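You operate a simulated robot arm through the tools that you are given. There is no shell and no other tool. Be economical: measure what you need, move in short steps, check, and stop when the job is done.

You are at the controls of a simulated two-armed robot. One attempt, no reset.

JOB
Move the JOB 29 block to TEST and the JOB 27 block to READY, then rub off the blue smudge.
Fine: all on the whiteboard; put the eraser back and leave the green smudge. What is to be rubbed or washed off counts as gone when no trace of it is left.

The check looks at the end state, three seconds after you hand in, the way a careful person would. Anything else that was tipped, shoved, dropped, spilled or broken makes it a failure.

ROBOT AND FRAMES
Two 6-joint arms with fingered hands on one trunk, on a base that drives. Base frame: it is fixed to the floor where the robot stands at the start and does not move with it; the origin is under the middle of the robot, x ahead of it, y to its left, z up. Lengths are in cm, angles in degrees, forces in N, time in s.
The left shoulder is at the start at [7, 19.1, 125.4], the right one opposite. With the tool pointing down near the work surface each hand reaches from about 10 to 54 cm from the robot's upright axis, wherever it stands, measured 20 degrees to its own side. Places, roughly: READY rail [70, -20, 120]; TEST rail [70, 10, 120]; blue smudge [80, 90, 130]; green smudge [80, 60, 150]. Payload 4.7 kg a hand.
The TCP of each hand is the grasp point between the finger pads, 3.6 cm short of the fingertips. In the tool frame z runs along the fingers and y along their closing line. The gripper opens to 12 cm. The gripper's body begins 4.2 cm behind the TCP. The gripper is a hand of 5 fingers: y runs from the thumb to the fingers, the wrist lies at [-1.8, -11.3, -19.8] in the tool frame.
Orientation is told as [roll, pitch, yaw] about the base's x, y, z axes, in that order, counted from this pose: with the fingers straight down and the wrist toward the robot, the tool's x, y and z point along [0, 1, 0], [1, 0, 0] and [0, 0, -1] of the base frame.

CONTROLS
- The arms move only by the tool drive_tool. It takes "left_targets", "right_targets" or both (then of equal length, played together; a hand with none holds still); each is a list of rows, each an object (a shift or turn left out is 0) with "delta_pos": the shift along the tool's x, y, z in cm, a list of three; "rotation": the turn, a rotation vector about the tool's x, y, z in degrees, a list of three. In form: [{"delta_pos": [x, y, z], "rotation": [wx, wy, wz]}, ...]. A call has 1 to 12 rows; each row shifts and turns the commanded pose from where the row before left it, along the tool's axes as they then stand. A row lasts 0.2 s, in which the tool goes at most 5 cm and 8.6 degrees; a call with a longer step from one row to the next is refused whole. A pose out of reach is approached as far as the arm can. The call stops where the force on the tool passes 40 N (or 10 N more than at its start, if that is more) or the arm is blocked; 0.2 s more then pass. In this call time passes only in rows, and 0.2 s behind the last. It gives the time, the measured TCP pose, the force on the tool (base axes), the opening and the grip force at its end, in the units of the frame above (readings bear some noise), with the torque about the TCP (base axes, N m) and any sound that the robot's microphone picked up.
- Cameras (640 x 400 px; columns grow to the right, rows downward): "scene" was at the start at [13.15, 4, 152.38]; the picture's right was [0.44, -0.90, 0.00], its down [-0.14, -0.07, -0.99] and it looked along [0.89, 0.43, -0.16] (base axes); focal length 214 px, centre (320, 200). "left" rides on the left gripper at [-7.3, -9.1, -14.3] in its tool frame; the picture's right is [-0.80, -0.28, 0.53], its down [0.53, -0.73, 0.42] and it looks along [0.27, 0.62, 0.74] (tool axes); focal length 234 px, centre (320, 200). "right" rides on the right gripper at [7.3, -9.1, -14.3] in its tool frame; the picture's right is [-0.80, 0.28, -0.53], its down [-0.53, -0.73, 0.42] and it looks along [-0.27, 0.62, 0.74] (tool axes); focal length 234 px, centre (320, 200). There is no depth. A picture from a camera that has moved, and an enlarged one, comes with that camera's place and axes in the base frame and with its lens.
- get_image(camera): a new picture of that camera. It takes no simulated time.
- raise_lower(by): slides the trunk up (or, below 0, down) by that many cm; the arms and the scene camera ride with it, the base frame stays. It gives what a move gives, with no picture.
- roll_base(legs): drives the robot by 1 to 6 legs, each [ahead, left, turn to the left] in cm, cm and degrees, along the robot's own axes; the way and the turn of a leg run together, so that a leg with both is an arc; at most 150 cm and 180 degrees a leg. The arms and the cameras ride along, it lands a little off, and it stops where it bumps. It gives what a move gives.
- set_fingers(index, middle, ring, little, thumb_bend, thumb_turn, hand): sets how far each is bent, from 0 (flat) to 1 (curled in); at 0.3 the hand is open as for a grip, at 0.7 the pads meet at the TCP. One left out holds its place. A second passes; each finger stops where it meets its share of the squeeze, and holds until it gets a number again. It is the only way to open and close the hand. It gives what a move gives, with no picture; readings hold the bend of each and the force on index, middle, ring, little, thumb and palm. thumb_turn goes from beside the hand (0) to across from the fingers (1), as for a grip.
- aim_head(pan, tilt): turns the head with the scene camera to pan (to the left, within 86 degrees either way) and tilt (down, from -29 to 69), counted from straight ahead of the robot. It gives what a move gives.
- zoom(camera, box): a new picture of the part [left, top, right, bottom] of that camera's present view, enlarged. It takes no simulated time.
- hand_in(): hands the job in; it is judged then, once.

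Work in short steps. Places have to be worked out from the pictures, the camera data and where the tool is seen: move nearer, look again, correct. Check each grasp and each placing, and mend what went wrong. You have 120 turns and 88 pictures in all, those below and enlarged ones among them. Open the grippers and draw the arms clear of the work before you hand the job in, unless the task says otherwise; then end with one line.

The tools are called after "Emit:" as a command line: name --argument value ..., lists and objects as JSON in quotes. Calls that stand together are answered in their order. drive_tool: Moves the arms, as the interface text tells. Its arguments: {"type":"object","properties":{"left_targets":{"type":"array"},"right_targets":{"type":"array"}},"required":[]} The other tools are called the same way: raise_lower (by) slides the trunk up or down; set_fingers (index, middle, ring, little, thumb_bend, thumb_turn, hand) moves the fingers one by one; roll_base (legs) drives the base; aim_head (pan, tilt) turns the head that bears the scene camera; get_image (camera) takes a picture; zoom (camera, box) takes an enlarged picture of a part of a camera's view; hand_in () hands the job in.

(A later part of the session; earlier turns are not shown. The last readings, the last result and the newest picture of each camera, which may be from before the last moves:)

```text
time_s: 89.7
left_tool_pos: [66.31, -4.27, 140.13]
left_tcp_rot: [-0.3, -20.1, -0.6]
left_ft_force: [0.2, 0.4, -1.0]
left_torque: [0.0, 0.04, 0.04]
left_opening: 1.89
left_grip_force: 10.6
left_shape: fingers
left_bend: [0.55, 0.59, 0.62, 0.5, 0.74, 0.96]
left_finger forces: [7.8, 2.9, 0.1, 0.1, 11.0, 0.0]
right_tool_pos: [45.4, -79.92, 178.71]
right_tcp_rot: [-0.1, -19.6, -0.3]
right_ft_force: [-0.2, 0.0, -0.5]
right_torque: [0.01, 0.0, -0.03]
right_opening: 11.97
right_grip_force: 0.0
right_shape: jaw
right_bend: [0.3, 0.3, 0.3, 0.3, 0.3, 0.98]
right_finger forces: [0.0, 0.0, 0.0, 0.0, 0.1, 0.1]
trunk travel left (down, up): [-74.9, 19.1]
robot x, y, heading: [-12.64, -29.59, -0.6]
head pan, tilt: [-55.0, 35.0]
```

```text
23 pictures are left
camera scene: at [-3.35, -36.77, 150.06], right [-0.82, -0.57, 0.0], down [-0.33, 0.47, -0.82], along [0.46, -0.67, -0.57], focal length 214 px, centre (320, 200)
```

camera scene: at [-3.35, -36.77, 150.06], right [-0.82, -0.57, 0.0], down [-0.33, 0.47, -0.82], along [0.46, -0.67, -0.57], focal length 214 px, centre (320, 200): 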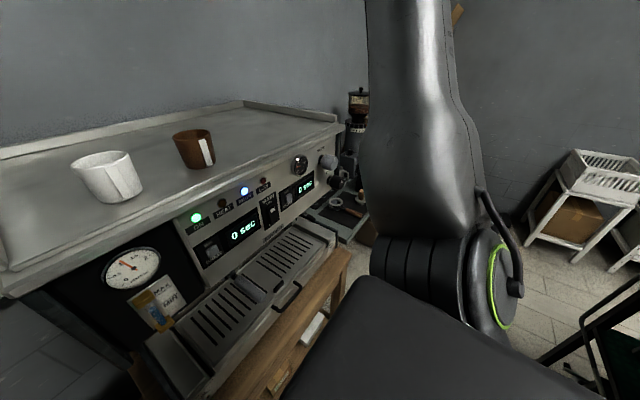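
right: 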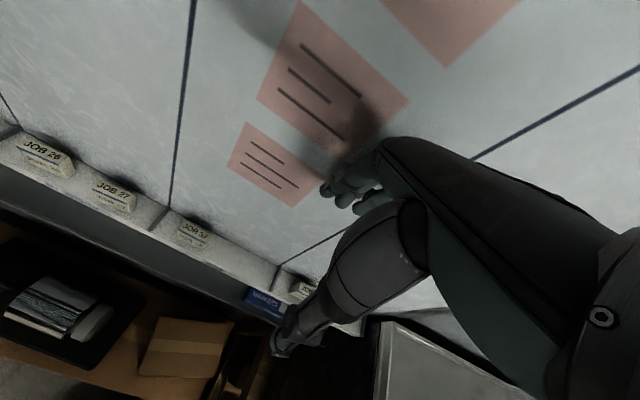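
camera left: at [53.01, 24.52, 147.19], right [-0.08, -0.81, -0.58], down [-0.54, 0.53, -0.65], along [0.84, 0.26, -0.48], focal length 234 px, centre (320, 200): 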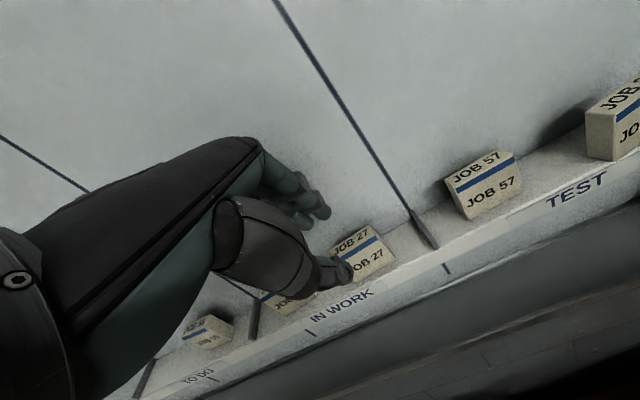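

The table front is at x≈17, close to my base front (~14), so I stay back at x≈-13.5 and move the last 15.5 cm right; the arm will reach forward.

Emit:
roll_base --legs '[[-0.8, -15.5, 0.5]]'

Emit:
drive_tool --left_targets '[{"delta_pos": [0, 3.3, 1.2], "rotation": [4, 0, 0]}]'

Emit:
aim_head --pan 15 --tilt 15

Emit:
get_image --camera "scene"

Emit:
get_image --camera "left"

```text
time_s: 91.0
left_tool_pos: [65.1, -18.28, 140.02]
left_tcp_rot: [-0.5, -20.1, 0.1]
left_ft_force: [-0.5, -0.4, -0.4]
left_torque: [-0.02, 0.0, -0.02]
left_opening: 1.88
left_grip_force: 11.3
left_shape: fingers
left_bend: [0.55, 0.59, 0.62, 0.5, 0.74, 0.96]
left_finger forces: [7.8, 3.0, 0.1, 0.0, 11.0, 0.0]
right_tool_pos: [45.13, -94.06, 178.76]
right_tcp_rot: [-0.3, -19.6, 0.5]
right_ft_force: [0.5, 0.4, -0.3]
right_torque: [-0.05, -0.03, -0.03]
right_opening: 11.99
right_grip_force: 0.1
right_shape: jaw
right_bend: [0.3, 0.3, 0.3, 0.3, 0.3, 0.98]
right_finger forces: [0.0, 0.0, 0.0, 0.0, 0.0, 0.0]
trunk travel left (down, up): [-74.9, 19.1]
robot x, y, heading: [-14.07, -44.76, 0.1]
head pan, tilt: [-55.0, 35.0]
```

```text
time_s: 91.4
left_tool_pos: [68.78, -18.7, 140.02]
left_tcp_rot: [-0.2, -16.0, 0.0]
left_ft_force: [0.7, -0.7, -1.1]
left_torque: [-0.01, 0.01, 0.01]
left_opening: 1.88
left_grip_force: 10.4
left_shape: fingers
left_bend: [0.55, 0.59, 0.62, 0.5, 0.74, 0.96]
left_finger forces: [7.8, 3.0, 0.1, 0.0, 10.9, 0.0]
right_tool_pos: [45.18, -94.65, 178.63]
right_tcp_rot: [-0.1, -19.6, 0.4]
right_ft_force: [-0.2, 0.2, -0.3]
right_torque: [0.01, 0.0, 0.01]
right_opening: 11.98
right_grip_force: 0.0
right_shape: jaw
right_bend: [0.3, 0.3, 0.3, 0.3, 0.3, 0.98]
right_finger forces: [0.0, 0.0, 0.1, 0.1, 0.0, 0.0]
trunk travel left (down, up): [-74.9, 19.1]
robot x, y, heading: [-13.75, -44.8, 0.2]
head pan, tilt: [-55.0, 35.0]
```

```text
time_s: 92.8
left_tool_pos: [68.72, -18.59, 140.02]
left_tcp_rot: [-0.4, -16.2, 0.1]
left_ft_force: [0.4, -1.4, -0.5]
left_torque: [0.0, -0.02, 0.0]
left_opening: 1.86
left_grip_force: 11.4
left_shape: fingers
left_bend: [0.55, 0.59, 0.62, 0.5, 0.74, 0.96]
left_finger forces: [7.9, 3.1, 0.0, 0.1, 10.9, 0.1]
right_tool_pos: [44.97, -94.38, 178.73]
right_tcp_rot: [-0.2, -19.6, 0.5]
right_ft_force: [0.3, 0.3, 0.2]
right_torque: [0.01, 0.04, 0.0]
right_opening: 11.94
right_grip_force: 0.1
right_shape: jaw
right_bend: [0.3, 0.3, 0.3, 0.3, 0.3, 0.98]
right_finger forces: [0.0, 0.0, 0.0, 0.1, 0.0, 0.0]
trunk travel left (down, up): [-74.9, 19.1]
robot x, y, heading: [-13.75, -44.71, 0.2]
head pan, tilt: [15.0, 15.0]
```

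```text
22 pictures are left
camera scene: at [-0.17, -42.28, 153.26], right [0.26, -0.97, 0.0], down [-0.25, -0.07, -0.97], along [0.93, 0.25, -0.26], focal length 214 px, centre (320, 200)
```

scene: 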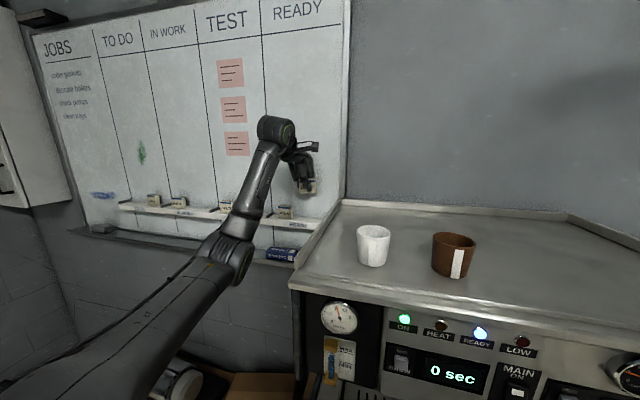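

```text
21 pictures are left
camera left: at [55.91, -25.74, 151.18], right [-0.12, -0.81, -0.58], down [-0.59, 0.53, -0.61], along [0.8, 0.26, -0.54], focal length 234 px, centre (320, 200)
```

left: 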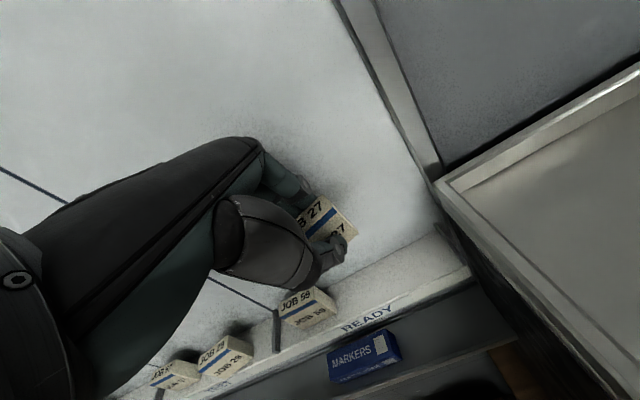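

READY rail ends at y≈-28; JOB 59's right edge ≈-13. I shift 1.5 cm more right and lower 9.5 cm.

Emit:
roll_base --legs '[[0, -1.6, 0]]'

Emit:
raise_lower --by -9.5

Emit:
zoom --camera "left" --box '[220, 150, 460, 340]'

Emit:
zoom --camera "scene" --box '[255, 130, 355, 210]'

```text
time_s: 93.6
left_tool_pos: [68.52, -19.59, 139.98]
left_tcp_rot: [-0.5, -16.1, 0.3]
left_ft_force: [-0.2, 0.6, -0.3]
left_torque: [-0.03, -0.02, -0.05]
left_opening: 1.87
left_grip_force: 11.0
left_shape: fingers
left_bend: [0.55, 0.59, 0.62, 0.5, 0.74, 0.96]
left_finger forces: [7.8, 3.0, 0.1, 0.1, 10.9, 0.0]
right_tool_pos: [45.02, -95.35, 178.92]
right_tcp_rot: [-0.5, -19.6, 0.6]
right_ft_force: [-0.5, 0.1, 0.0]
right_torque: [-0.06, 0.05, -0.05]
right_opening: 11.95
right_grip_force: 0.2
right_shape: jaw
right_bend: [0.3, 0.3, 0.3, 0.3, 0.3, 0.98]
right_finger forces: [0.0, 0.1, 0.0, 0.0, 0.0, 0.0]
trunk travel left (down, up): [-74.9, 19.1]
robot x, y, heading: [-14.04, -46.01, 0.6]
head pan, tilt: [15.0, 15.0]
```

```text
time_s: 94.9
left_tool_pos: [68.6, -19.97, 130.5]
left_tcp_rot: [-0.3, -16.1, 0.1]
left_ft_force: [0.4, 0.2, -0.8]
left_torque: [-0.01, 0.0, 0.01]
left_opening: 1.9
left_grip_force: 11.1
left_shape: fingers
left_bend: [0.55, 0.59, 0.62, 0.5, 0.74, 0.96]
left_finger forces: [7.8, 3.0, 0.1, 0.1, 10.9, 0.0]
right_tool_pos: [45.05, -95.95, 169.23]
right_tcp_rot: [-0.2, -19.5, 0.7]
right_ft_force: [-0.5, -0.4, 0.2]
right_torque: [0.0, 0.0, 0.02]
right_opening: 11.96
right_grip_force: 0.0
right_shape: jaw
right_bend: [0.3, 0.3, 0.3, 0.3, 0.3, 0.98]
right_finger forces: [0.2, 0.0, 0.0, 0.0, 0.1, 0.1]
trunk travel left (down, up): [-65.4, 28.6]
robot x, y, heading: [-14.06, -46.55, 0.3]
head pan, tilt: [15.0, 15.0]
```

```text
2.11 times, centred on (340, 245) of left
camera zoom: at [55.91, -27.18, 141.69], right [-0.12, -0.81, -0.58], down [-0.59, 0.53, -0.61], along [0.8, 0.26, -0.54], focal length 493 px, centre (278, 105)
```

zoom: 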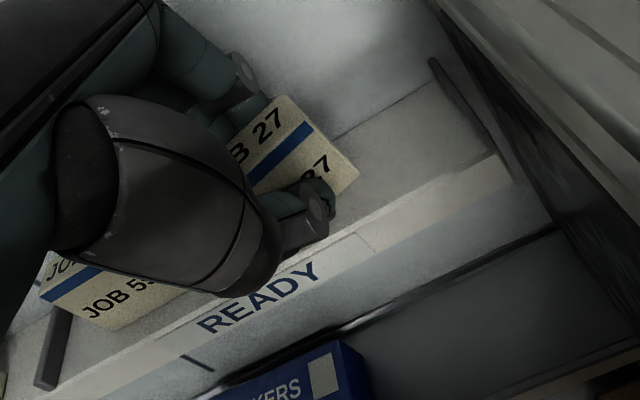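

```text
5.00 times, centred on (305, 170) of scene
camera zoom: at [-0.2, -43.79, 143.76], right [0.26, -0.96, 0.0], down [-0.25, -0.07, -0.97], along [0.93, 0.25, -0.26], focal length 1072 px, centre (395, 350)
```

zoom: 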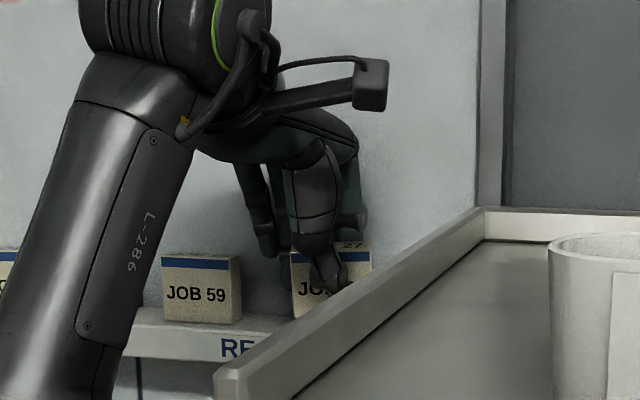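

Placement looks well between JOB 59 and the rail end. I lower in small steps until contact.

Emit:
raise_lower --by -0.8

Emit:
raise_lower --by -0.3

Emit:
raise_lower --by -0.25

```text
time_s: 95.5
left_tool_pos: [68.67, -19.9, 129.74]
left_tcp_rot: [-0.2, -16.1, 0.1]
left_ft_force: [-0.7, 0.5, -1.4]
left_torque: [0.0, 0.0, 0.01]
left_opening: 1.9
left_grip_force: 10.5
left_shape: fingers
left_bend: [0.55, 0.59, 0.62, 0.5, 0.74, 0.96]
left_finger forces: [7.9, 3.0, 0.0, 0.1, 10.9, 0.0]
right_tool_pos: [45.01, -95.91, 168.38]
right_tcp_rot: [-0.2, -19.6, 0.6]
right_ft_force: [0.8, -0.4, -0.1]
right_torque: [0.01, 0.0, -0.01]
right_opening: 11.95
right_grip_force: 0.2
right_shape: jaw
right_bend: [0.3, 0.3, 0.3, 0.3, 0.3, 0.98]
right_finger forces: [0.1, 0.1, 0.1, 0.1, 0.0, 0.1]
trunk travel left (down, up): [-64.6, 29.4]
robot x, y, heading: [-13.9, -46.25, 0.5]
head pan, tilt: [15.0, 15.0]
```

```text
time_s: 96.0
left_tool_pos: [68.76, -19.92, 129.4]
left_tcp_rot: [-0.2, -16.1, 0.1]
left_ft_force: [0.1, 0.4, -1.0]
left_torque: [0.0, 0.04, -0.01]
left_opening: 1.88
left_grip_force: 10.9
left_shape: fingers
left_bend: [0.55, 0.59, 0.62, 0.5, 0.74, 0.96]
left_finger forces: [7.8, 3.0, 0.1, 0.0, 10.9, 0.0]
right_tool_pos: [45.12, -95.88, 168.13]
right_tcp_rot: [-0.2, -19.6, 0.6]
right_ft_force: [0.8, 0.3, -0.1]
right_torque: [-0.02, 0.03, 0.0]
right_opening: 11.96
right_grip_force: 0.0
right_shape: jaw
right_bend: [0.3, 0.3, 0.3, 0.3, 0.3, 0.98]
right_finger forces: [0.1, 0.0, 0.1, 0.0, 0.0, 0.0]
trunk travel left (down, up): [-64.3, 29.7]
robot x, y, heading: [-13.75, -46.27, 0.3]
head pan, tilt: [15.0, 15.0]
```

```text
time_s: 96.5
left_tool_pos: [68.6, -19.97, 129.2]
left_tcp_rot: [-0.3, -16.1, 0.2]
left_ft_force: [-0.6, -0.4, -1.2]
left_torque: [0.0, 0.02, 0.01]
left_opening: 1.86
left_grip_force: 10.6
left_shape: fingers
left_bend: [0.55, 0.59, 0.62, 0.5, 0.74, 0.96]
left_finger forces: [7.8, 3.0, 0.1, 0.1, 11.0, 0.0]
right_tool_pos: [45.19, -95.95, 167.88]
right_tcp_rot: [-0.1, -19.5, 0.6]
right_ft_force: [-0.4, -0.3, -0.3]
right_torque: [0.0, 0.0, -0.03]
right_opening: 11.98
right_grip_force: 0.1
right_shape: jaw
right_bend: [0.3, 0.3, 0.3, 0.3, 0.3, 0.98]
right_finger forces: [0.1, 0.0, 0.0, 0.0, 0.0, 0.0]
trunk travel left (down, up): [-64.1, 29.9]
robot x, y, heading: [-14.04, -46.68, 0.2]
head pan, tilt: [15.0, 15.0]
```

No contact yet; two more small steps.

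Emit:
raise_lower --by -0.25

Emit:
raise_lower --by -0.2

```text
time_s: 97.0
left_tool_pos: [68.54, -20.0, 129.06]
left_tcp_rot: [-0.3, -16.3, 0.1]
left_ft_force: [0.8, -0.7, 5.8]
left_torque: [0.0, -0.04, 0.0]
left_opening: 1.86
left_grip_force: 13.2
left_shape: fingers
left_bend: [0.55, 0.59, 0.62, 0.5, 0.75, 0.96]
left_finger forces: [9.3, 3.8, 0.2, 0.0, 11.7, 0.0]
right_tool_pos: [45.02, -96.04, 167.54]
right_tcp_rot: [-0.2, -19.6, 0.5]
right_ft_force: [0.4, -0.2, -0.3]
right_torque: [-0.01, -0.06, 0.0]
right_opening: 11.99
right_grip_force: 0.1
right_shape: jaw
right_bend: [0.3, 0.3, 0.3, 0.3, 0.3, 0.98]
right_finger forces: [0.0, 0.0, 0.0, 0.0, 0.1, 0.0]
trunk travel left (down, up): [-63.8, 30.2]
robot x, y, heading: [-14.21, -46.23, 0.3]
head pan, tilt: [15.0, 15.0]
```

```text
time_s: 97.6
left_tool_pos: [68.45, -20.06, 128.85]
left_tcp_rot: [-0.2, -16.4, 0.1]
left_ft_force: [1.6, 0.1, 11.6]
left_torque: [-0.01, -0.22, 0.01]
left_opening: 1.88
left_grip_force: 13.7
left_shape: fingers
left_bend: [0.54, 0.59, 0.62, 0.5, 0.75, 0.96]
left_finger forces: [10.9, 4.3, 0.6, 0.1, 11.9, 0.1]
right_tool_pos: [44.82, -96.0, 167.51]
right_tcp_rot: [-0.2, -19.8, 0.4]
right_ft_force: [0.8, -0.4, 0.6]
right_torque: [0.01, -0.02, -0.05]
right_opening: 11.97
right_grip_force: 0.1
right_shape: jaw
right_bend: [0.3, 0.3, 0.3, 0.3, 0.3, 0.98]
right_finger forces: [0.1, 0.0, 0.1, 0.0, 0.0, 0.0]
trunk travel left (down, up): [-63.6, 30.4]
robot x, y, heading: [-13.83, -46.27, 0.3]
head pan, tilt: [15.0, 15.0]
```

The block rests on the rail (11 N). I release as before and rise.

Emit:
set_fingers --hand "left" --index 0.48 --middle 0.48 --ring 0.48 --thumb_bend 0.7

Emit:
raise_lower --by 1.2

Emit:
set_fingers --hand "left" --thumb_bend 0.62

Emit:
raise_lower --by 10

Emit:
zoom --camera "left" --box '[220, 150, 460, 340]'

```text
time_s: 98.6
left_tool_pos: [68.45, -20.06, 128.74]
left_tcp_rot: [-0.4, -16.0, 0.1]
left_ft_force: [0.4, 0.1, -0.3]
left_torque: [0.04, -0.04, -0.02]
left_opening: 3.66
left_grip_force: 0.1
left_shape: fingers
left_bend: [0.48, 0.48, 0.48, 0.5, 0.7, 0.97]
left_finger forces: [0.1, 0.0, 0.0, 0.0, 0.0, 0.0]
right_tool_pos: [45.04, -95.88, 167.35]
right_tcp_rot: [-0.2, -19.6, 0.5]
right_ft_force: [-0.7, 0.4, -0.1]
right_torque: [0.03, 0.01, 0.01]
right_opening: 11.97
right_grip_force: 0.0
right_shape: jaw
right_bend: [0.3, 0.3, 0.3, 0.3, 0.3, 0.98]
right_finger forces: [0.0, 0.1, 0.0, 0.0, 0.0, 0.0]
trunk travel left (down, up): [-63.6, 30.4]
robot x, y, heading: [-14.14, -46.25, 0.4]
head pan, tilt: [15.0, 15.0]
```

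```text
time_s: 99.2
left_tool_pos: [68.6, -19.99, 129.93]
left_tcp_rot: [-0.2, -16.2, 0.1]
left_ft_force: [-0.2, 0.0, -0.3]
left_torque: [0.01, -0.01, -0.02]
left_opening: 3.67
left_grip_force: 0.1
left_shape: fingers
left_bend: [0.48, 0.48, 0.48, 0.5, 0.7, 0.97]
left_finger forces: [0.0, 0.0, 0.0, 0.0, 0.0, 0.0]
right_tool_pos: [44.99, -95.9, 168.61]
right_tcp_rot: [-0.2, -19.8, 0.7]
right_ft_force: [1.1, 1.0, 0.4]
right_torque: [-0.01, 0.0, 0.0]
right_opening: 11.98
right_grip_force: 0.0
right_shape: jaw
right_bend: [0.3, 0.3, 0.3, 0.3, 0.3, 0.98]
right_finger forces: [0.0, 0.0, 0.0, 0.0, 0.0, 0.0]
trunk travel left (down, up): [-64.8, 29.2]
robot x, y, heading: [-14.08, -46.27, 0.2]
head pan, tilt: [15.0, 15.0]
```

```text
time_s: 100.2
left_tool_pos: [68.51, -19.94, 130.03]
left_tcp_rot: [-0.3, -16.1, 0.1]
left_ft_force: [-1.1, 1.0, -0.4]
left_torque: [-0.01, -0.04, 0.0]
left_opening: 4.79
left_grip_force: 0.0
left_shape: fingers
left_bend: [0.48, 0.48, 0.48, 0.5, 0.62, 0.97]
left_finger forces: [0.0, 0.1, 0.0, 0.0, 0.1, 0.1]
right_tool_pos: [45.01, -95.93, 168.62]
right_tcp_rot: [-0.2, -19.7, 0.6]
right_ft_force: [-0.7, -0.7, -0.8]
right_torque: [-0.03, -0.01, -0.01]
right_opening: 11.97
right_grip_force: 0.0
right_shape: jaw
right_bend: [0.3, 0.3, 0.3, 0.3, 0.3, 0.98]
right_finger forces: [0.0, 0.0, 0.1, 0.0, 0.1, 0.1]
trunk travel left (down, up): [-64.8, 29.2]
robot x, y, heading: [-14.48, -46.36, 0.1]
head pan, tilt: [15.0, 15.0]
```

```text
time_s: 101.5
left_tool_pos: [68.73, -19.91, 139.89]
left_tcp_rot: [-0.4, -16.1, 0.1]
left_ft_force: [0.0, 0.4, -0.4]
left_torque: [-0.03, 0.01, 0.02]
left_opening: 4.8
left_grip_force: 0.0
left_shape: fingers
left_bend: [0.48, 0.48, 0.48, 0.5, 0.62, 0.97]
left_finger forces: [0.0, 0.0, 0.0, 0.0, 0.1, 0.0]
right_tool_pos: [45.13, -95.97, 178.65]
right_tcp_rot: [-0.1, -19.6, 0.6]
right_ft_force: [-0.9, -0.3, -0.5]
right_torque: [-0.03, -0.04, 0.02]
right_opening: 11.96
right_grip_force: 0.1
right_shape: jaw
right_bend: [0.3, 0.3, 0.3, 0.3, 0.3, 0.98]
right_finger forces: [0.0, 0.0, 0.0, 0.0, 0.1, 0.1]
trunk travel left (down, up): [-74.8, 19.2]
robot x, y, heading: [-13.86, -46.23, 0.1]
head pan, tilt: [15.0, 15.0]
```

```text
2.11 times, centred on (340, 245) of left
camera zoom: at [55.94, -27.24, 151.06], right [-0.12, -0.81, -0.58], down [-0.59, 0.53, -0.61], along [0.8, 0.26, -0.54], focal length 493 px, centre (278, 105)
```

zoom: 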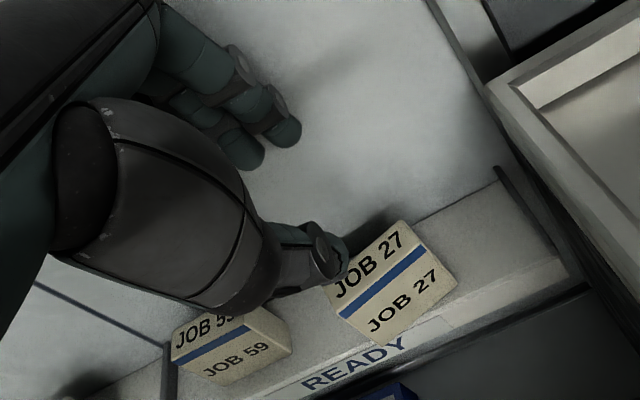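

JOB 27 stands in READY. Now the eraser: I estimate it at about [70.3, 94, 112 top], long along y, on the tray. I back off 8 cm and drive left to about y≈66.

Emit:
roll_base --legs '[[-8, 0, 0], [0, 112, 0]]'

Emit:
aim_head --pan 35 --tilt 20

Emit:
get_image --camera "left"

Emit:
get_image --camera "scene"

```text
time_s: 107.8
left_tool_pos: [58.84, 91.98, 139.89]
left_tcp_rot: [-0.3, -16.0, 1.1]
left_ft_force: [-0.2, 0.0, 0.1]
left_torque: [0.0, 0.02, 0.01]
left_opening: 4.8
left_grip_force: 0.0
left_shape: fingers
left_bend: [0.48, 0.48, 0.48, 0.5, 0.62, 0.97]
left_finger forces: [0.0, 0.1, 0.1, 0.0, 0.0, 0.1]
right_tool_pos: [36.47, 15.49, 178.56]
right_tcp_rot: [-0.1, -19.6, 1.6]
right_ft_force: [0.6, -0.1, 0.3]
right_torque: [0.01, -0.01, 0.01]
right_opening: 11.96
right_grip_force: 0.1
right_shape: jaw
right_bend: [0.3, 0.3, 0.3, 0.3, 0.3, 0.98]
right_finger forces: [0.0, 0.0, 0.0, 0.0, 0.0, 0.0]
trunk travel left (down, up): [-74.8, 19.2]
robot x, y, heading: [-23.49, 64.24, 1.4]
head pan, tilt: [15.0, 15.0]
```

```text
time_s: 108.6
left_tool_pos: [58.86, 92.0, 139.96]
left_tcp_rot: [-0.4, -16.0, 1.2]
left_ft_force: [0.3, 0.1, -0.2]
left_torque: [-0.01, 0.0, -0.01]
left_opening: 4.82
left_grip_force: 0.1
left_shape: fingers
left_bend: [0.48, 0.48, 0.48, 0.5, 0.62, 0.97]
left_finger forces: [0.1, 0.1, 0.1, 0.0, 0.0, 0.1]
right_tool_pos: [36.51, 15.64, 178.64]
right_tcp_rot: [-0.1, -19.6, 1.4]
right_ft_force: [0.6, -0.1, 0.0]
right_torque: [0.04, -0.03, 0.02]
right_opening: 11.99
right_grip_force: 0.1
right_shape: jaw
right_bend: [0.3, 0.3, 0.3, 0.3, 0.3, 0.98]
right_finger forces: [0.0, 0.0, 0.1, 0.0, 0.0, 0.0]
trunk travel left (down, up): [-74.8, 19.2]
robot x, y, heading: [-23.24, 64.45, 1.2]
head pan, tilt: [35.0, 20.0]
```

```text
17 pictures are left
camera left: at [46.27, 84.57, 151.08], right [-0.11, -0.81, -0.58], down [-0.6, 0.52, -0.61], along [0.8, 0.28, -0.54], focal length 234 px, centre (320, 200)
```

left: 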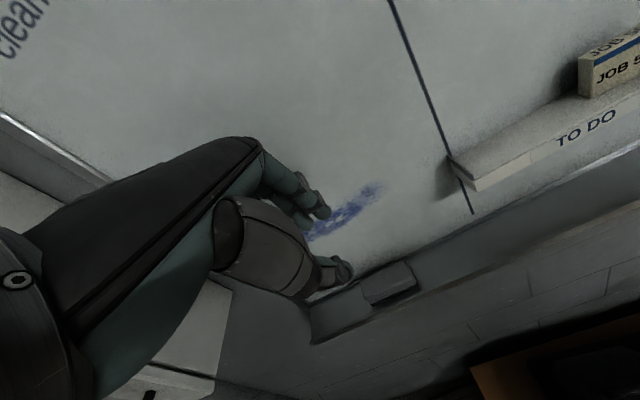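

```text
16 pictures are left
camera scene: at [-11.0, 69.91, 152.35], right [0.59, -0.81, 0.0], down [-0.28, -0.2, -0.94], along [0.76, 0.55, -0.34], focal length 214 px, centre (320, 200)
```

scene: 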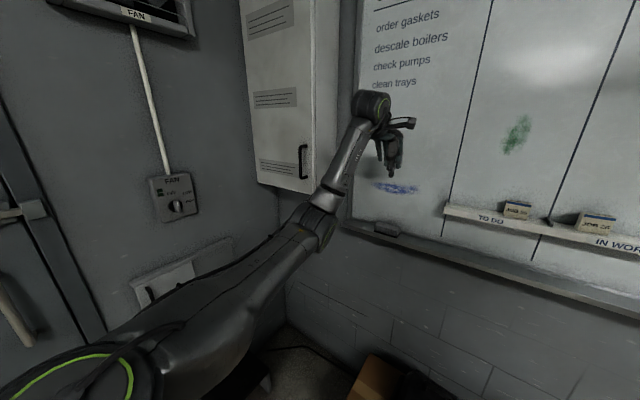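

Eraser centre ≈[70.3, 94.2, 110.5]. I zoom in once to see its shape and dimensions.

Emit:
zoom --camera "scene" --box '[340, 170, 440, 250]'

```text
5.00 times, centred on (390, 210) of scene
camera zoom: at [-11.0, 69.91, 152.35], right [0.59, -0.81, 0.0], down [-0.28, -0.2, -0.94], along [0.76, 0.55, -0.34], focal length 1072 px, centre (-30, 150)
```

zoom: 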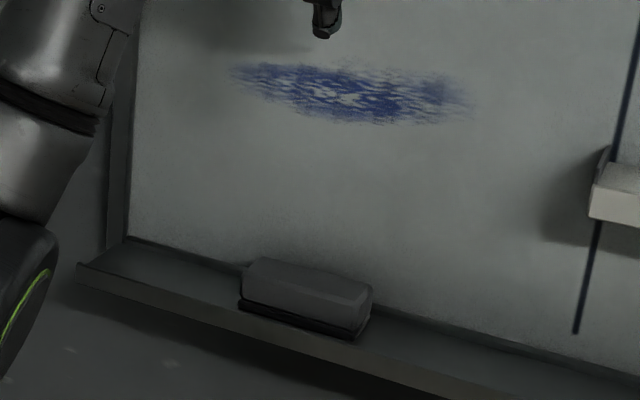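

Eraser: x 68–72.3, y 89–98.7, z 109–112, felt down; smudge spans y 84–105, z 124–129. I first test in free space whether the hand can pitch to fingers-forward (needed to rub felt against the board).

Emit:
drive_tool --left_targets '[{"rotation": [-8.5, 0, 0]}, {"rotation": [-8.5, 0, 0]}, {"rotation": [-8.5, 0, 0]}, {"rotation": [-8.5, 0, 0]}, {"rotation": [-8.5, 0, 0]}, {"rotation": [-8.5, 0, 0]}, {"rotation": [-8.5, 0, 0]}, {"rotation": [-8.5, 0, 0]}, {"rotation": [-6, 0, 0]}]'

```text
time_s: 110.6
left_tool_pos: [61.26, 107.84, 147.08]
left_tcp_rot: [43.5, -86.9, -47.4]
left_ft_force: [-0.9, -0.4, -0.6]
left_torque: [0.02, 0.0, 0.01]
left_opening: 4.8
left_grip_force: 0.1
left_shape: fingers
left_bend: [0.48, 0.48, 0.48, 0.5, 0.62, 0.98]
left_finger forces: [0.0, 0.0, 0.2, 0.0, 0.1, 0.0]
left hand out of reach, approached as far as the arm can: row 3, 4, 5, 6, 7, 8, 9
right_tool_pos: [36.63, 15.59, 178.48]
right_tcp_rot: [-0.2, -19.6, 1.5]
right_ft_force: [-0.5, -1.4, -0.5]
right_torque: [0.0, 0.02, 0.02]
right_opening: 11.97
right_grip_force: 0.1
right_shape: jaw
right_bend: [0.3, 0.3, 0.3, 0.3, 0.3, 0.98]
right_finger forces: [0.0, 0.0, 0.0, 0.0, 0.0, 0.0]
trunk travel left (down, up): [-74.8, 19.2]
robot x, y, heading: [-23.68, 64.48, 1.3]
head pan, tilt: [35.0, 20.0]
```

The fingers-forward pitch is possible, though the arm drifts left/up, close to the cabinet. I drive right 14 cm for room, then pitch back to fingers-down (a≈0) for grasping.

Emit:
roll_base --legs '[[-3, -14, -1.3]]'

Emit:
drive_tool --left_targets '[{"rotation": [8.5, 0, 0]}, {"rotation": [8.5, 0, 0]}, {"rotation": [8.5, 0, 0]}, {"rotation": [8.5, 0, 0]}, {"rotation": [8.5, 0, 0]}, {"rotation": [8.5, 0, 0]}, {"rotation": [8.5, 0, 0]}, {"rotation": [8.5, 0, 0]}, {"rotation": [8.5, 0, 0]}, {"rotation": [8.5, 0, 0]}]'

Emit:
set_fingers --hand "left" --index 0.46 --middle 0.46 --ring 0.46 --little 0.46 --thumb_bend 0.46

```text
time_s: 112.0
left_tool_pos: [59.31, 92.22, 146.9]
left_tcp_rot: [40.7, -87.0, -46.0]
left_ft_force: [-0.3, 0.5, 0.8]
left_torque: [-0.04, -0.03, -0.02]
left_opening: 4.83
left_grip_force: 0.2
left_shape: fingers
left_bend: [0.48, 0.48, 0.48, 0.5, 0.62, 0.98]
left_finger forces: [0.1, 0.1, 0.0, 0.1, 0.1, 0.0]
right_tool_pos: [32.7, 0.71, 178.63]
right_tcp_rot: [-0.3, -19.5, 0.2]
right_ft_force: [0.2, 1.2, -0.7]
right_torque: [0.01, 0.0, -0.04]
right_opening: 11.97
right_grip_force: 0.0
right_shape: jaw
right_bend: [0.3, 0.3, 0.3, 0.3, 0.3, 0.98]
right_finger forces: [0.0, 0.0, 0.0, 0.0, 0.0, 0.0]
trunk travel left (down, up): [-74.8, 19.2]
robot x, y, heading: [-26.31, 50.13, -0.2]
head pan, tilt: [35.0, 20.0]
```

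```text
time_s: 114.2
left_tool_pos: [50.37, 86.53, 142.04]
left_tcp_rot: [0.8, -3.8, -4.7]
left_ft_force: [0.1, -0.4, 0.3]
left_torque: [0.03, -0.01, -0.01]
left_opening: 4.83
left_grip_force: 0.0
left_shape: fingers
left_bend: [0.48, 0.48, 0.48, 0.5, 0.62, 0.98]
left_finger forces: [0.0, 0.1, 0.0, 0.0, 0.0, 0.1]
left hand out of reach, approached as far as the arm can: row 5, 6, 7, 8, 9, 10
right_tool_pos: [32.54, 0.16, 178.51]
right_tcp_rot: [-0.2, -19.6, 0.2]
right_ft_force: [0.7, -0.4, 0.1]
right_torque: [0.0, -0.02, 0.03]
right_opening: 11.98
right_grip_force: 0.0
right_shape: jaw
right_bend: [0.3, 0.3, 0.3, 0.3, 0.3, 0.98]
right_finger forces: [0.0, 0.0, 0.0, 0.0, 0.1, 0.0]
trunk travel left (down, up): [-74.8, 19.2]
robot x, y, heading: [-25.84, 50.25, -0.0]
head pan, tilt: [35.0, 20.0]
```

```text
time_s: 115.2
left_tool_pos: [50.3, 86.58, 142.03]
left_tcp_rot: [0.7, -4.0, -4.8]
left_ft_force: [-0.3, -0.7, 0.5]
left_torque: [0.0, -0.03, 0.02]
left_opening: 7.46
left_grip_force: 0.1
left_shape: fingers
left_bend: [0.46, 0.46, 0.46, 0.46, 0.46, 0.98]
left_finger forces: [0.0, 0.0, 0.0, 0.0, 0.0, 0.0]
right_tool_pos: [32.5, 0.4, 178.67]
right_tcp_rot: [-0.1, -19.7, 0.1]
right_ft_force: [1.2, 0.4, 0.0]
right_torque: [0.02, 0.01, -0.01]
right_opening: 11.97
right_grip_force: 0.1
right_shape: jaw
right_bend: [0.3, 0.3, 0.3, 0.3, 0.3, 0.98]
right_finger forces: [0.1, 0.0, 0.0, 0.0, 0.0, 0.0]
trunk travel left (down, up): [-74.8, 19.2]
robot x, y, heading: [-25.83, 50.18, -0.2]
head pan, tilt: [35.0, 20.0]
```

Hand is at a≈4° with slight yaw; I correct yaw, then drive so the TCP lies over the eraser at about [70.1, 94].

Emit:
drive_tool --left_targets '[{"rotation": [3.9, 0, -4.8]}]'

Emit:
roll_base --legs '[[0, 7.5, 0], [18.5, 0, 0]]'

Emit:
raise_lower --by -20

Emit:
get_image --camera "left"

Emit:
zoom --camera "scene" --box '[320, 90, 480, 220]'

```text
time_s: 115.6
left_tool_pos: [52.61, 86.22, 140.67]
left_tcp_rot: [0.8, -0.1, 0.3]
left_ft_force: [0.6, -0.4, -0.8]
left_torque: [0.04, 0.04, 0.01]
left_opening: 7.49
left_grip_force: 0.1
left_shape: fingers
left_bend: [0.46, 0.46, 0.46, 0.46, 0.46, 0.98]
left_finger forces: [0.1, 0.0, 0.1, 0.0, 0.0, 0.1]
left hand out of reach, approached as far as the arm can: row 1
right_tool_pos: [32.86, 0.16, 178.5]
right_tcp_rot: [-0.2, -19.5, 0.2]
right_ft_force: [0.4, 0.1, -0.6]
right_torque: [0.03, 0.03, 0.05]
right_opening: 11.97
right_grip_force: 0.1
right_shape: jaw
right_bend: [0.3, 0.3, 0.3, 0.3, 0.3, 0.98]
right_finger forces: [0.0, 0.0, 0.0, 0.1, 0.1, 0.0]
trunk travel left (down, up): [-74.8, 19.2]
robot x, y, heading: [-26.36, 50.37, -0.2]
head pan, tilt: [35.0, 20.0]
```

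```text
time_s: 117.7
left_tool_pos: [68.91, 94.35, 141.1]
left_tcp_rot: [0.8, 0.4, 0.9]
left_ft_force: [-19.3, -0.9, -2.1]
left_torque: [0.0, -0.27, 0.24]
left_opening: 7.47
left_grip_force: 9.8
left_shape: fingers
left_bend: [0.46, 0.57, 0.47, 0.46, 0.46, 0.98]
left_finger forces: [0.1, 17.7, 1.8, 0.0, 0.0, 0.0]
right_tool_pos: [49.77, 7.85, 178.6]
right_tcp_rot: [-0.3, -19.8, 0.3]
right_ft_force: [0.3, -0.1, -0.8]
right_torque: [0.01, 0.02, -0.02]
right_opening: 11.96
right_grip_force: 0.1
right_shape: jaw
right_bend: [0.3, 0.3, 0.3, 0.3, 0.3, 0.98]
right_finger forces: [0.0, 0.0, 0.1, 0.0, 0.1, 0.0]
trunk travel left (down, up): [-74.8, 19.2]
robot x, y, heading: [-8.8, 57.9, 0.0]
head pan, tilt: [35.0, 20.0]
stopped in leg 2: the force on the tool passed its limit at 44 N (the readings are from after the stop); the commanded pose is now the measured one
```

```text
time_s: 119.9
left_tool_pos: [69.04, 94.18, 121.08]
left_tcp_rot: [0.8, 0.3, 0.7]
left_ft_force: [-22.8, 0.8, 5.2]
left_torque: [0.11, -0.71, 0.41]
left_opening: 7.49
left_grip_force: 11.6
left_shape: fingers
left_bend: [0.46, 0.59, 0.46, 0.46, 0.46, 0.98]
left_finger forces: [0.1, 21.2, 1.9, 0.1, 0.0, 0.0]
right_tool_pos: [49.58, 7.86, 158.99]
right_tcp_rot: [-0.2, -19.9, 0.2]
right_ft_force: [0.2, 0.1, -1.2]
right_torque: [-0.02, 0.0, -0.01]
right_opening: 12.0
right_grip_force: 0.0
right_shape: jaw
right_bend: [0.3, 0.3, 0.3, 0.3, 0.3, 0.98]
right_finger forces: [0.0, 0.0, 0.1, 0.0, 0.1, 0.0]
trunk travel left (down, up): [-54.8, 39.2]
robot x, y, heading: [-8.64, 57.63, -0.0]
head pan, tilt: [35.0, 20.0]
```

```text
14 pictures are left
camera left: at [60.17, 86.6, 135.25], right [-0.27, -0.8, -0.53], down [-0.74, 0.53, -0.41], along [0.61, 0.29, -0.74], focal length 234 px, centre (320, 200)
```

left: 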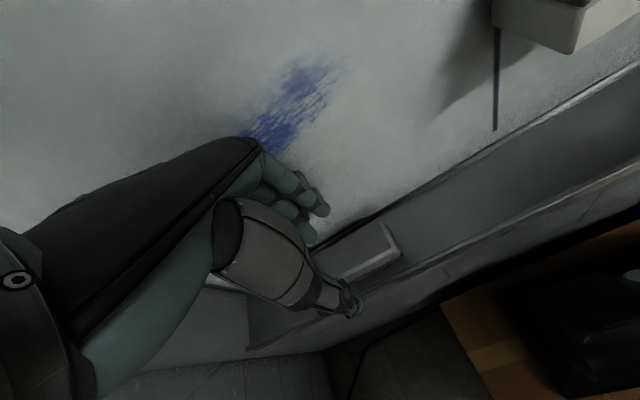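

```text
3.08 times, centred on (400, 155) of scene
camera zoom: at [3.26, 63.06, 132.4], right [0.57, -0.82, 0.0], down [-0.28, -0.2, -0.94], along [0.77, 0.54, -0.34], focal length 660 px, centre (74, 338)
```

zoom: 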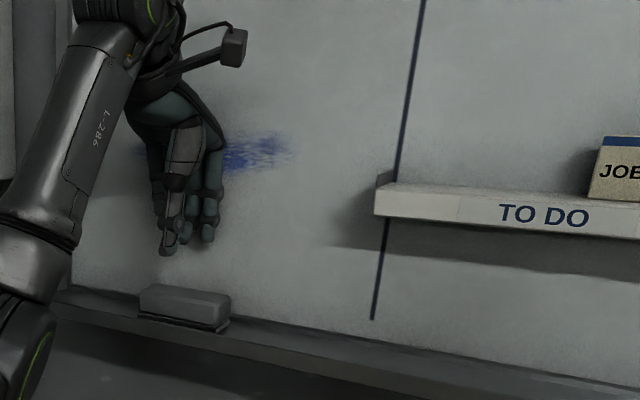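

At a=0 the middle knuckle presses the board. I back off, tilt to ~12° (which worked for the blocks), and set fingers 0.48 / thumb 0.5 for the eraser.

Emit:
roll_base --legs '[[-4, 0, 0]]'

Emit:
drive_tool --left_targets '[{"rotation": [-6, 0, 0]}, {"rotation": [-6, 0, 0]}]'

Emit:
set_fingers --hand "left" --index 0.48 --middle 0.48 --ring 0.48 --little 0.48 --thumb_bend 0.5

```text
time_s: 120.8
left_tool_pos: [66.12, 94.23, 120.46]
left_tcp_rot: [0.9, 0.6, 0.8]
left_ft_force: [0.3, -0.6, -0.5]
left_torque: [-0.02, 0.04, -0.01]
left_opening: 7.49
left_grip_force: 0.1
left_shape: fingers
left_bend: [0.46, 0.46, 0.46, 0.46, 0.46, 0.98]
left_finger forces: [0.1, 0.1, 0.0, 0.0, 0.0, 0.1]
right_tool_pos: [46.97, 7.92, 158.33]
right_tcp_rot: [-0.2, -19.3, 0.5]
right_ft_force: [1.1, -0.6, -0.7]
right_torque: [-0.01, 0.05, 0.02]
right_opening: 11.98
right_grip_force: 0.1
right_shape: jaw
right_bend: [0.3, 0.3, 0.3, 0.3, 0.3, 0.98]
right_finger forces: [0.1, 0.1, 0.0, 0.1, 0.0, 0.0]
trunk travel left (down, up): [-54.8, 39.2]
robot x, y, heading: [-12.71, 58.02, 0.1]
head pan, tilt: [35.0, 20.0]
```

```text
time_s: 121.4
left_tool_pos: [65.78, 94.37, 120.66]
left_tcp_rot: [0.7, -11.5, 0.6]
left_ft_force: [0.1, -0.9, 0.2]
left_torque: [0.0, 0.02, 0.02]
left_opening: 7.5
left_grip_force: 0.1
left_shape: fingers
left_bend: [0.46, 0.46, 0.46, 0.46, 0.46, 0.98]
left_finger forces: [0.0, 0.1, 0.0, 0.0, 0.0, 0.0]
right_tool_pos: [46.58, 8.01, 158.55]
right_tcp_rot: [-0.3, -19.5, 0.4]
right_ft_force: [-0.2, 0.0, 0.3]
right_torque: [-0.03, 0.02, 0.0]
right_opening: 11.98
right_grip_force: 0.0
right_shape: jaw
right_bend: [0.3, 0.3, 0.3, 0.3, 0.3, 0.98]
right_finger forces: [0.0, 0.0, 0.0, 0.1, 0.0, 0.1]
trunk travel left (down, up): [-54.8, 39.2]
robot x, y, heading: [-12.53, 57.91, 0.1]
head pan, tilt: [35.0, 20.0]
```

```text
time_s: 122.4
left_tool_pos: [65.76, 94.19, 120.77]
left_tcp_rot: [0.8, -11.5, 0.6]
left_ft_force: [0.3, 0.5, 0.1]
left_torque: [0.0, 0.01, 0.01]
left_opening: 6.67
left_grip_force: 0.1
left_shape: fingers
left_bend: [0.48, 0.48, 0.48, 0.48, 0.5, 0.98]
left_finger forces: [0.0, 0.0, 0.1, 0.1, 0.0, 0.0]
right_tool_pos: [46.36, 7.86, 158.62]
right_tcp_rot: [-0.1, -19.6, 0.5]
right_ft_force: [0.0, 0.9, 1.1]
right_torque: [0.02, 0.03, 0.01]
right_opening: 11.96
right_grip_force: 0.1
right_shape: jaw
right_bend: [0.3, 0.3, 0.3, 0.3, 0.3, 0.98]
right_finger forces: [0.0, 0.0, 0.1, 0.0, 0.1, 0.0]
trunk travel left (down, up): [-54.8, 39.2]
robot x, y, heading: [-12.45, 57.75, -0.0]
head pan, tilt: [35.0, 20.0]
```

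I refine: fingers 0.44, thumb 0.60, TCP x≈68.0 so the tips are nearly level. I drive forward 2.3 cm, lower 5 cm and look.

Emit:
set_fingers --hand "left" --index 0.44 --middle 0.45 --ring 0.44 --little 0.44 --thumb_bend 0.6

Emit:
drive_tool --left_targets '[{"delta_pos": [0, 2.2, 0.47]}]'

Emit:
raise_lower --by -4.5

Emit:
zoom --camera "left" --box '[220, 150, 440, 330]'

Emit:
zoom --camera "scene" --box '[320, 110, 420, 190]'

```text
time_s: 123.4
left_tool_pos: [65.76, 94.22, 120.66]
left_tcp_rot: [0.9, -11.5, 0.7]
left_ft_force: [-0.3, -0.1, -0.4]
left_torque: [0.01, -0.02, -0.02]
left_opening: 5.76
left_grip_force: 0.1
left_shape: fingers
left_bend: [0.44, 0.45, 0.44, 0.44, 0.6, 0.98]
left_finger forces: [0.0, 0.0, 0.1, 0.0, 0.0, 0.1]
right_tool_pos: [46.43, 7.99, 158.45]
right_tcp_rot: [-0.2, -19.5, 0.4]
right_ft_force: [-0.3, -0.1, 0.5]
right_torque: [0.01, -0.03, -0.02]
right_opening: 11.94
right_grip_force: 0.0
right_shape: jaw
right_bend: [0.3, 0.3, 0.3, 0.3, 0.3, 0.98]
right_finger forces: [0.0, 0.1, 0.0, 0.0, 0.0, 0.0]
trunk travel left (down, up): [-54.8, 39.2]
robot x, y, heading: [-12.43, 57.61, -0.1]
head pan, tilt: [35.0, 20.0]
```

```text
time_s: 123.8
left_tool_pos: [68.09, 94.16, 120.71]
left_tcp_rot: [0.7, -11.4, 0.7]
left_ft_force: [0.5, -0.6, -0.3]
left_torque: [-0.02, 0.01, 0.01]
left_opening: 5.76
left_grip_force: 0.0
left_shape: fingers
left_bend: [0.44, 0.45, 0.44, 0.44, 0.6, 0.98]
left_finger forces: [0.0, 0.1, 0.0, 0.0, 0.0, 0.0]
right_tool_pos: [46.56, 7.85, 158.4]
right_tcp_rot: [-0.2, -19.5, 0.4]
right_ft_force: [0.0, -0.5, -0.6]
right_torque: [0.06, -0.01, 0.04]
right_opening: 11.96
right_grip_force: 0.0
right_shape: jaw
right_bend: [0.3, 0.3, 0.3, 0.3, 0.3, 0.98]
right_finger forces: [0.0, 0.1, 0.0, 0.1, 0.0, 0.1]
trunk travel left (down, up): [-54.8, 39.2]
robot x, y, heading: [-12.59, 58.1, 0.2]
head pan, tilt: [35.0, 20.0]
```

```text
time_s: 124.7
left_tool_pos: [67.82, 94.27, 116.31]
left_tcp_rot: [0.8, -11.5, 0.7]
left_ft_force: [-0.3, 0.2, -0.2]
left_torque: [0.02, 0.0, 0.0]
left_opening: 5.75
left_grip_force: 0.1
left_shape: fingers
left_bend: [0.44, 0.45, 0.44, 0.44, 0.6, 0.98]
left_finger forces: [0.1, 0.1, 0.0, 0.1, 0.0, 0.0]
right_tool_pos: [46.37, 7.87, 154.08]
right_tcp_rot: [-0.3, -19.6, 0.5]
right_ft_force: [0.5, -0.2, -0.2]
right_torque: [-0.03, 0.01, 0.0]
right_opening: 11.94
right_grip_force: 0.0
right_shape: jaw
right_bend: [0.3, 0.3, 0.3, 0.3, 0.3, 0.98]
right_finger forces: [0.0, 0.0, 0.0, 0.0, 0.0, 0.1]
trunk travel left (down, up): [-50.3, 43.7]
robot x, y, heading: [-12.03, 57.58, 0.1]
head pan, tilt: [35.0, 20.0]
```

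```text
2.22 times, centred on (330, 240) of left
camera zoom: at [56.28, 86.56, 128.3], right [-0.16, -0.8, -0.58], down [-0.64, 0.53, -0.55], along [0.75, 0.29, -0.6], focal length 520 px, centre (298, 111)
```

zoom: 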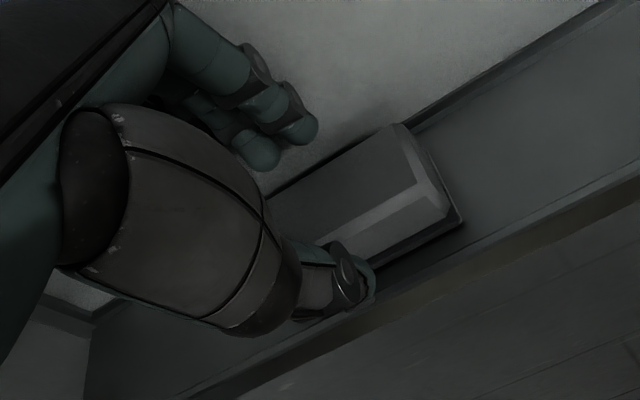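

```text
5.00 times, centred on (370, 150) of scene
camera zoom: at [-0.11, 63.1, 127.86], right [0.57, -0.82, 0.0], down [-0.28, -0.2, -0.94], along [0.77, 0.54, -0.34], focal length 1072 px, centre (70, 450)
```

zoom: 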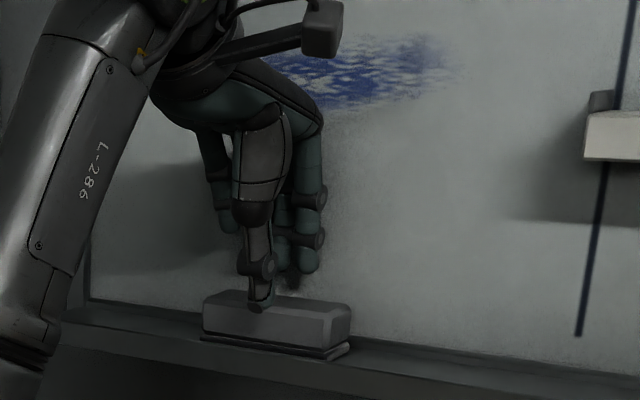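

Eraser x 68.2–72.3, centre y≈94.4; fingers behind and thumb in front. I lower 2.3 cm and close gently.

Emit:
raise_lower --by -1.5

Emit:
raise_lower --by -0.9

Emit:
set_fingers --hand "left" --index 0.6 --middle 0.6 --ring 0.6 --little 0.6 --thumb_bend 0.75

Emit:
zoom --camera "scene" --box '[320, 110, 420, 190]'

```text
time_s: 125.3
left_tool_pos: [67.84, 94.12, 114.66]
left_tcp_rot: [0.8, -11.5, 0.6]
left_ft_force: [-1.0, -0.7, -0.3]
left_torque: [0.03, 0.03, -0.01]
left_opening: 5.74
left_grip_force: 0.1
left_shape: fingers
left_bend: [0.44, 0.45, 0.44, 0.44, 0.6, 0.98]
left_finger forces: [0.0, 0.0, 0.0, 0.1, 0.0, 0.0]
right_tool_pos: [46.52, 7.94, 152.5]
right_tcp_rot: [-0.2, -19.6, 0.5]
right_ft_force: [-0.1, 0.0, 0.5]
right_torque: [0.01, 0.0, 0.04]
right_opening: 11.95
right_grip_force: 0.1
right_shape: jaw
right_bend: [0.3, 0.3, 0.3, 0.3, 0.3, 0.98]
right_finger forces: [0.2, 0.1, 0.0, 0.0, 0.0, 0.0]
trunk travel left (down, up): [-48.8, 45.2]
robot x, y, heading: [-12.64, 57.83, -0.0]
head pan, tilt: [35.0, 20.0]
```

```text
time_s: 125.9
left_tool_pos: [67.87, 94.08, 114.3]
left_tcp_rot: [1.0, -11.9, 0.7]
left_ft_force: [2.5, 0.7, 18.1]
left_torque: [0.26, -1.19, 0.03]
left_opening: 6.1
left_grip_force: 9.5
left_shape: fingers
left_bend: [0.42, 0.4, 0.44, 0.44, 0.6, 0.98]
left_finger forces: [2.5, 16.0, 0.0, 0.0, 0.0, 0.0]
right_tool_pos: [46.28, 7.78, 151.7]
right_tcp_rot: [-0.3, -19.7, 0.3]
right_ft_force: [-0.6, 0.5, -0.1]
right_torque: [-0.02, -0.03, -0.02]
right_opening: 11.94
right_grip_force: 0.0
right_shape: jaw
right_bend: [0.3, 0.3, 0.3, 0.3, 0.3, 0.98]
right_finger forces: [0.1, 0.0, 0.0, 0.1, 0.1, 0.0]
trunk travel left (down, up): [-47.9, 46.1]
robot x, y, heading: [-12.03, 57.74, 0.1]
head pan, tilt: [35.0, 20.0]
```

```text
time_s: 126.9
left_tool_pos: [67.76, 93.92, 114.52]
left_tcp_rot: [0.9, -12.2, 0.6]
left_ft_force: [7.2, 3.4, 37.9]
left_torque: [0.23, -2.22, 0.19]
left_opening: 2.37
left_grip_force: 18.0
left_shape: fingers
left_bend: [0.5, 0.45, 0.6, 0.6, 0.75, 0.98]
left_finger forces: [16.8, 20.1, 0.0, 0.0, 0.1, 0.0]
right_tool_pos: [45.94, 7.6, 151.75]
right_tcp_rot: [-0.1, -19.7, 0.3]
right_ft_force: [-0.4, -0.5, -0.2]
right_torque: [-0.02, -0.01, 0.02]
right_opening: 11.98
right_grip_force: 0.1
right_shape: jaw
right_bend: [0.3, 0.3, 0.3, 0.3, 0.3, 0.98]
right_finger forces: [0.1, 0.0, 0.0, 0.0, 0.0, 0.1]
trunk travel left (down, up): [-47.9, 46.1]
robot x, y, heading: [-12.53, 57.88, 0.2]
head pan, tilt: [35.0, 20.0]
```

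```text
5.00 times, centred on (370, 150) of scene
camera zoom: at [-0.46, 62.93, 125.51], right [0.57, -0.82, 0.0], down [-0.28, -0.2, -0.94], along [0.77, 0.54, -0.34], focal length 1072 px, centre (70, 450)
```

zoom: 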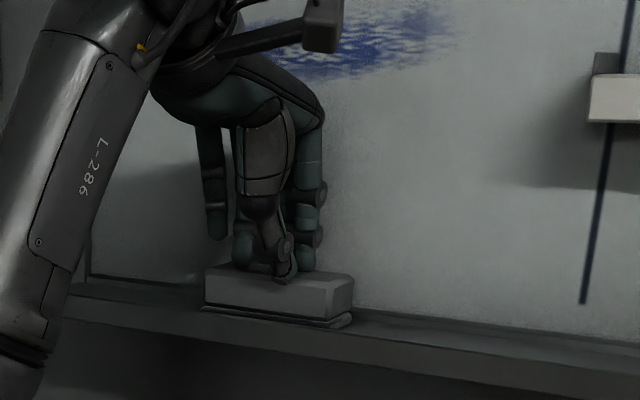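

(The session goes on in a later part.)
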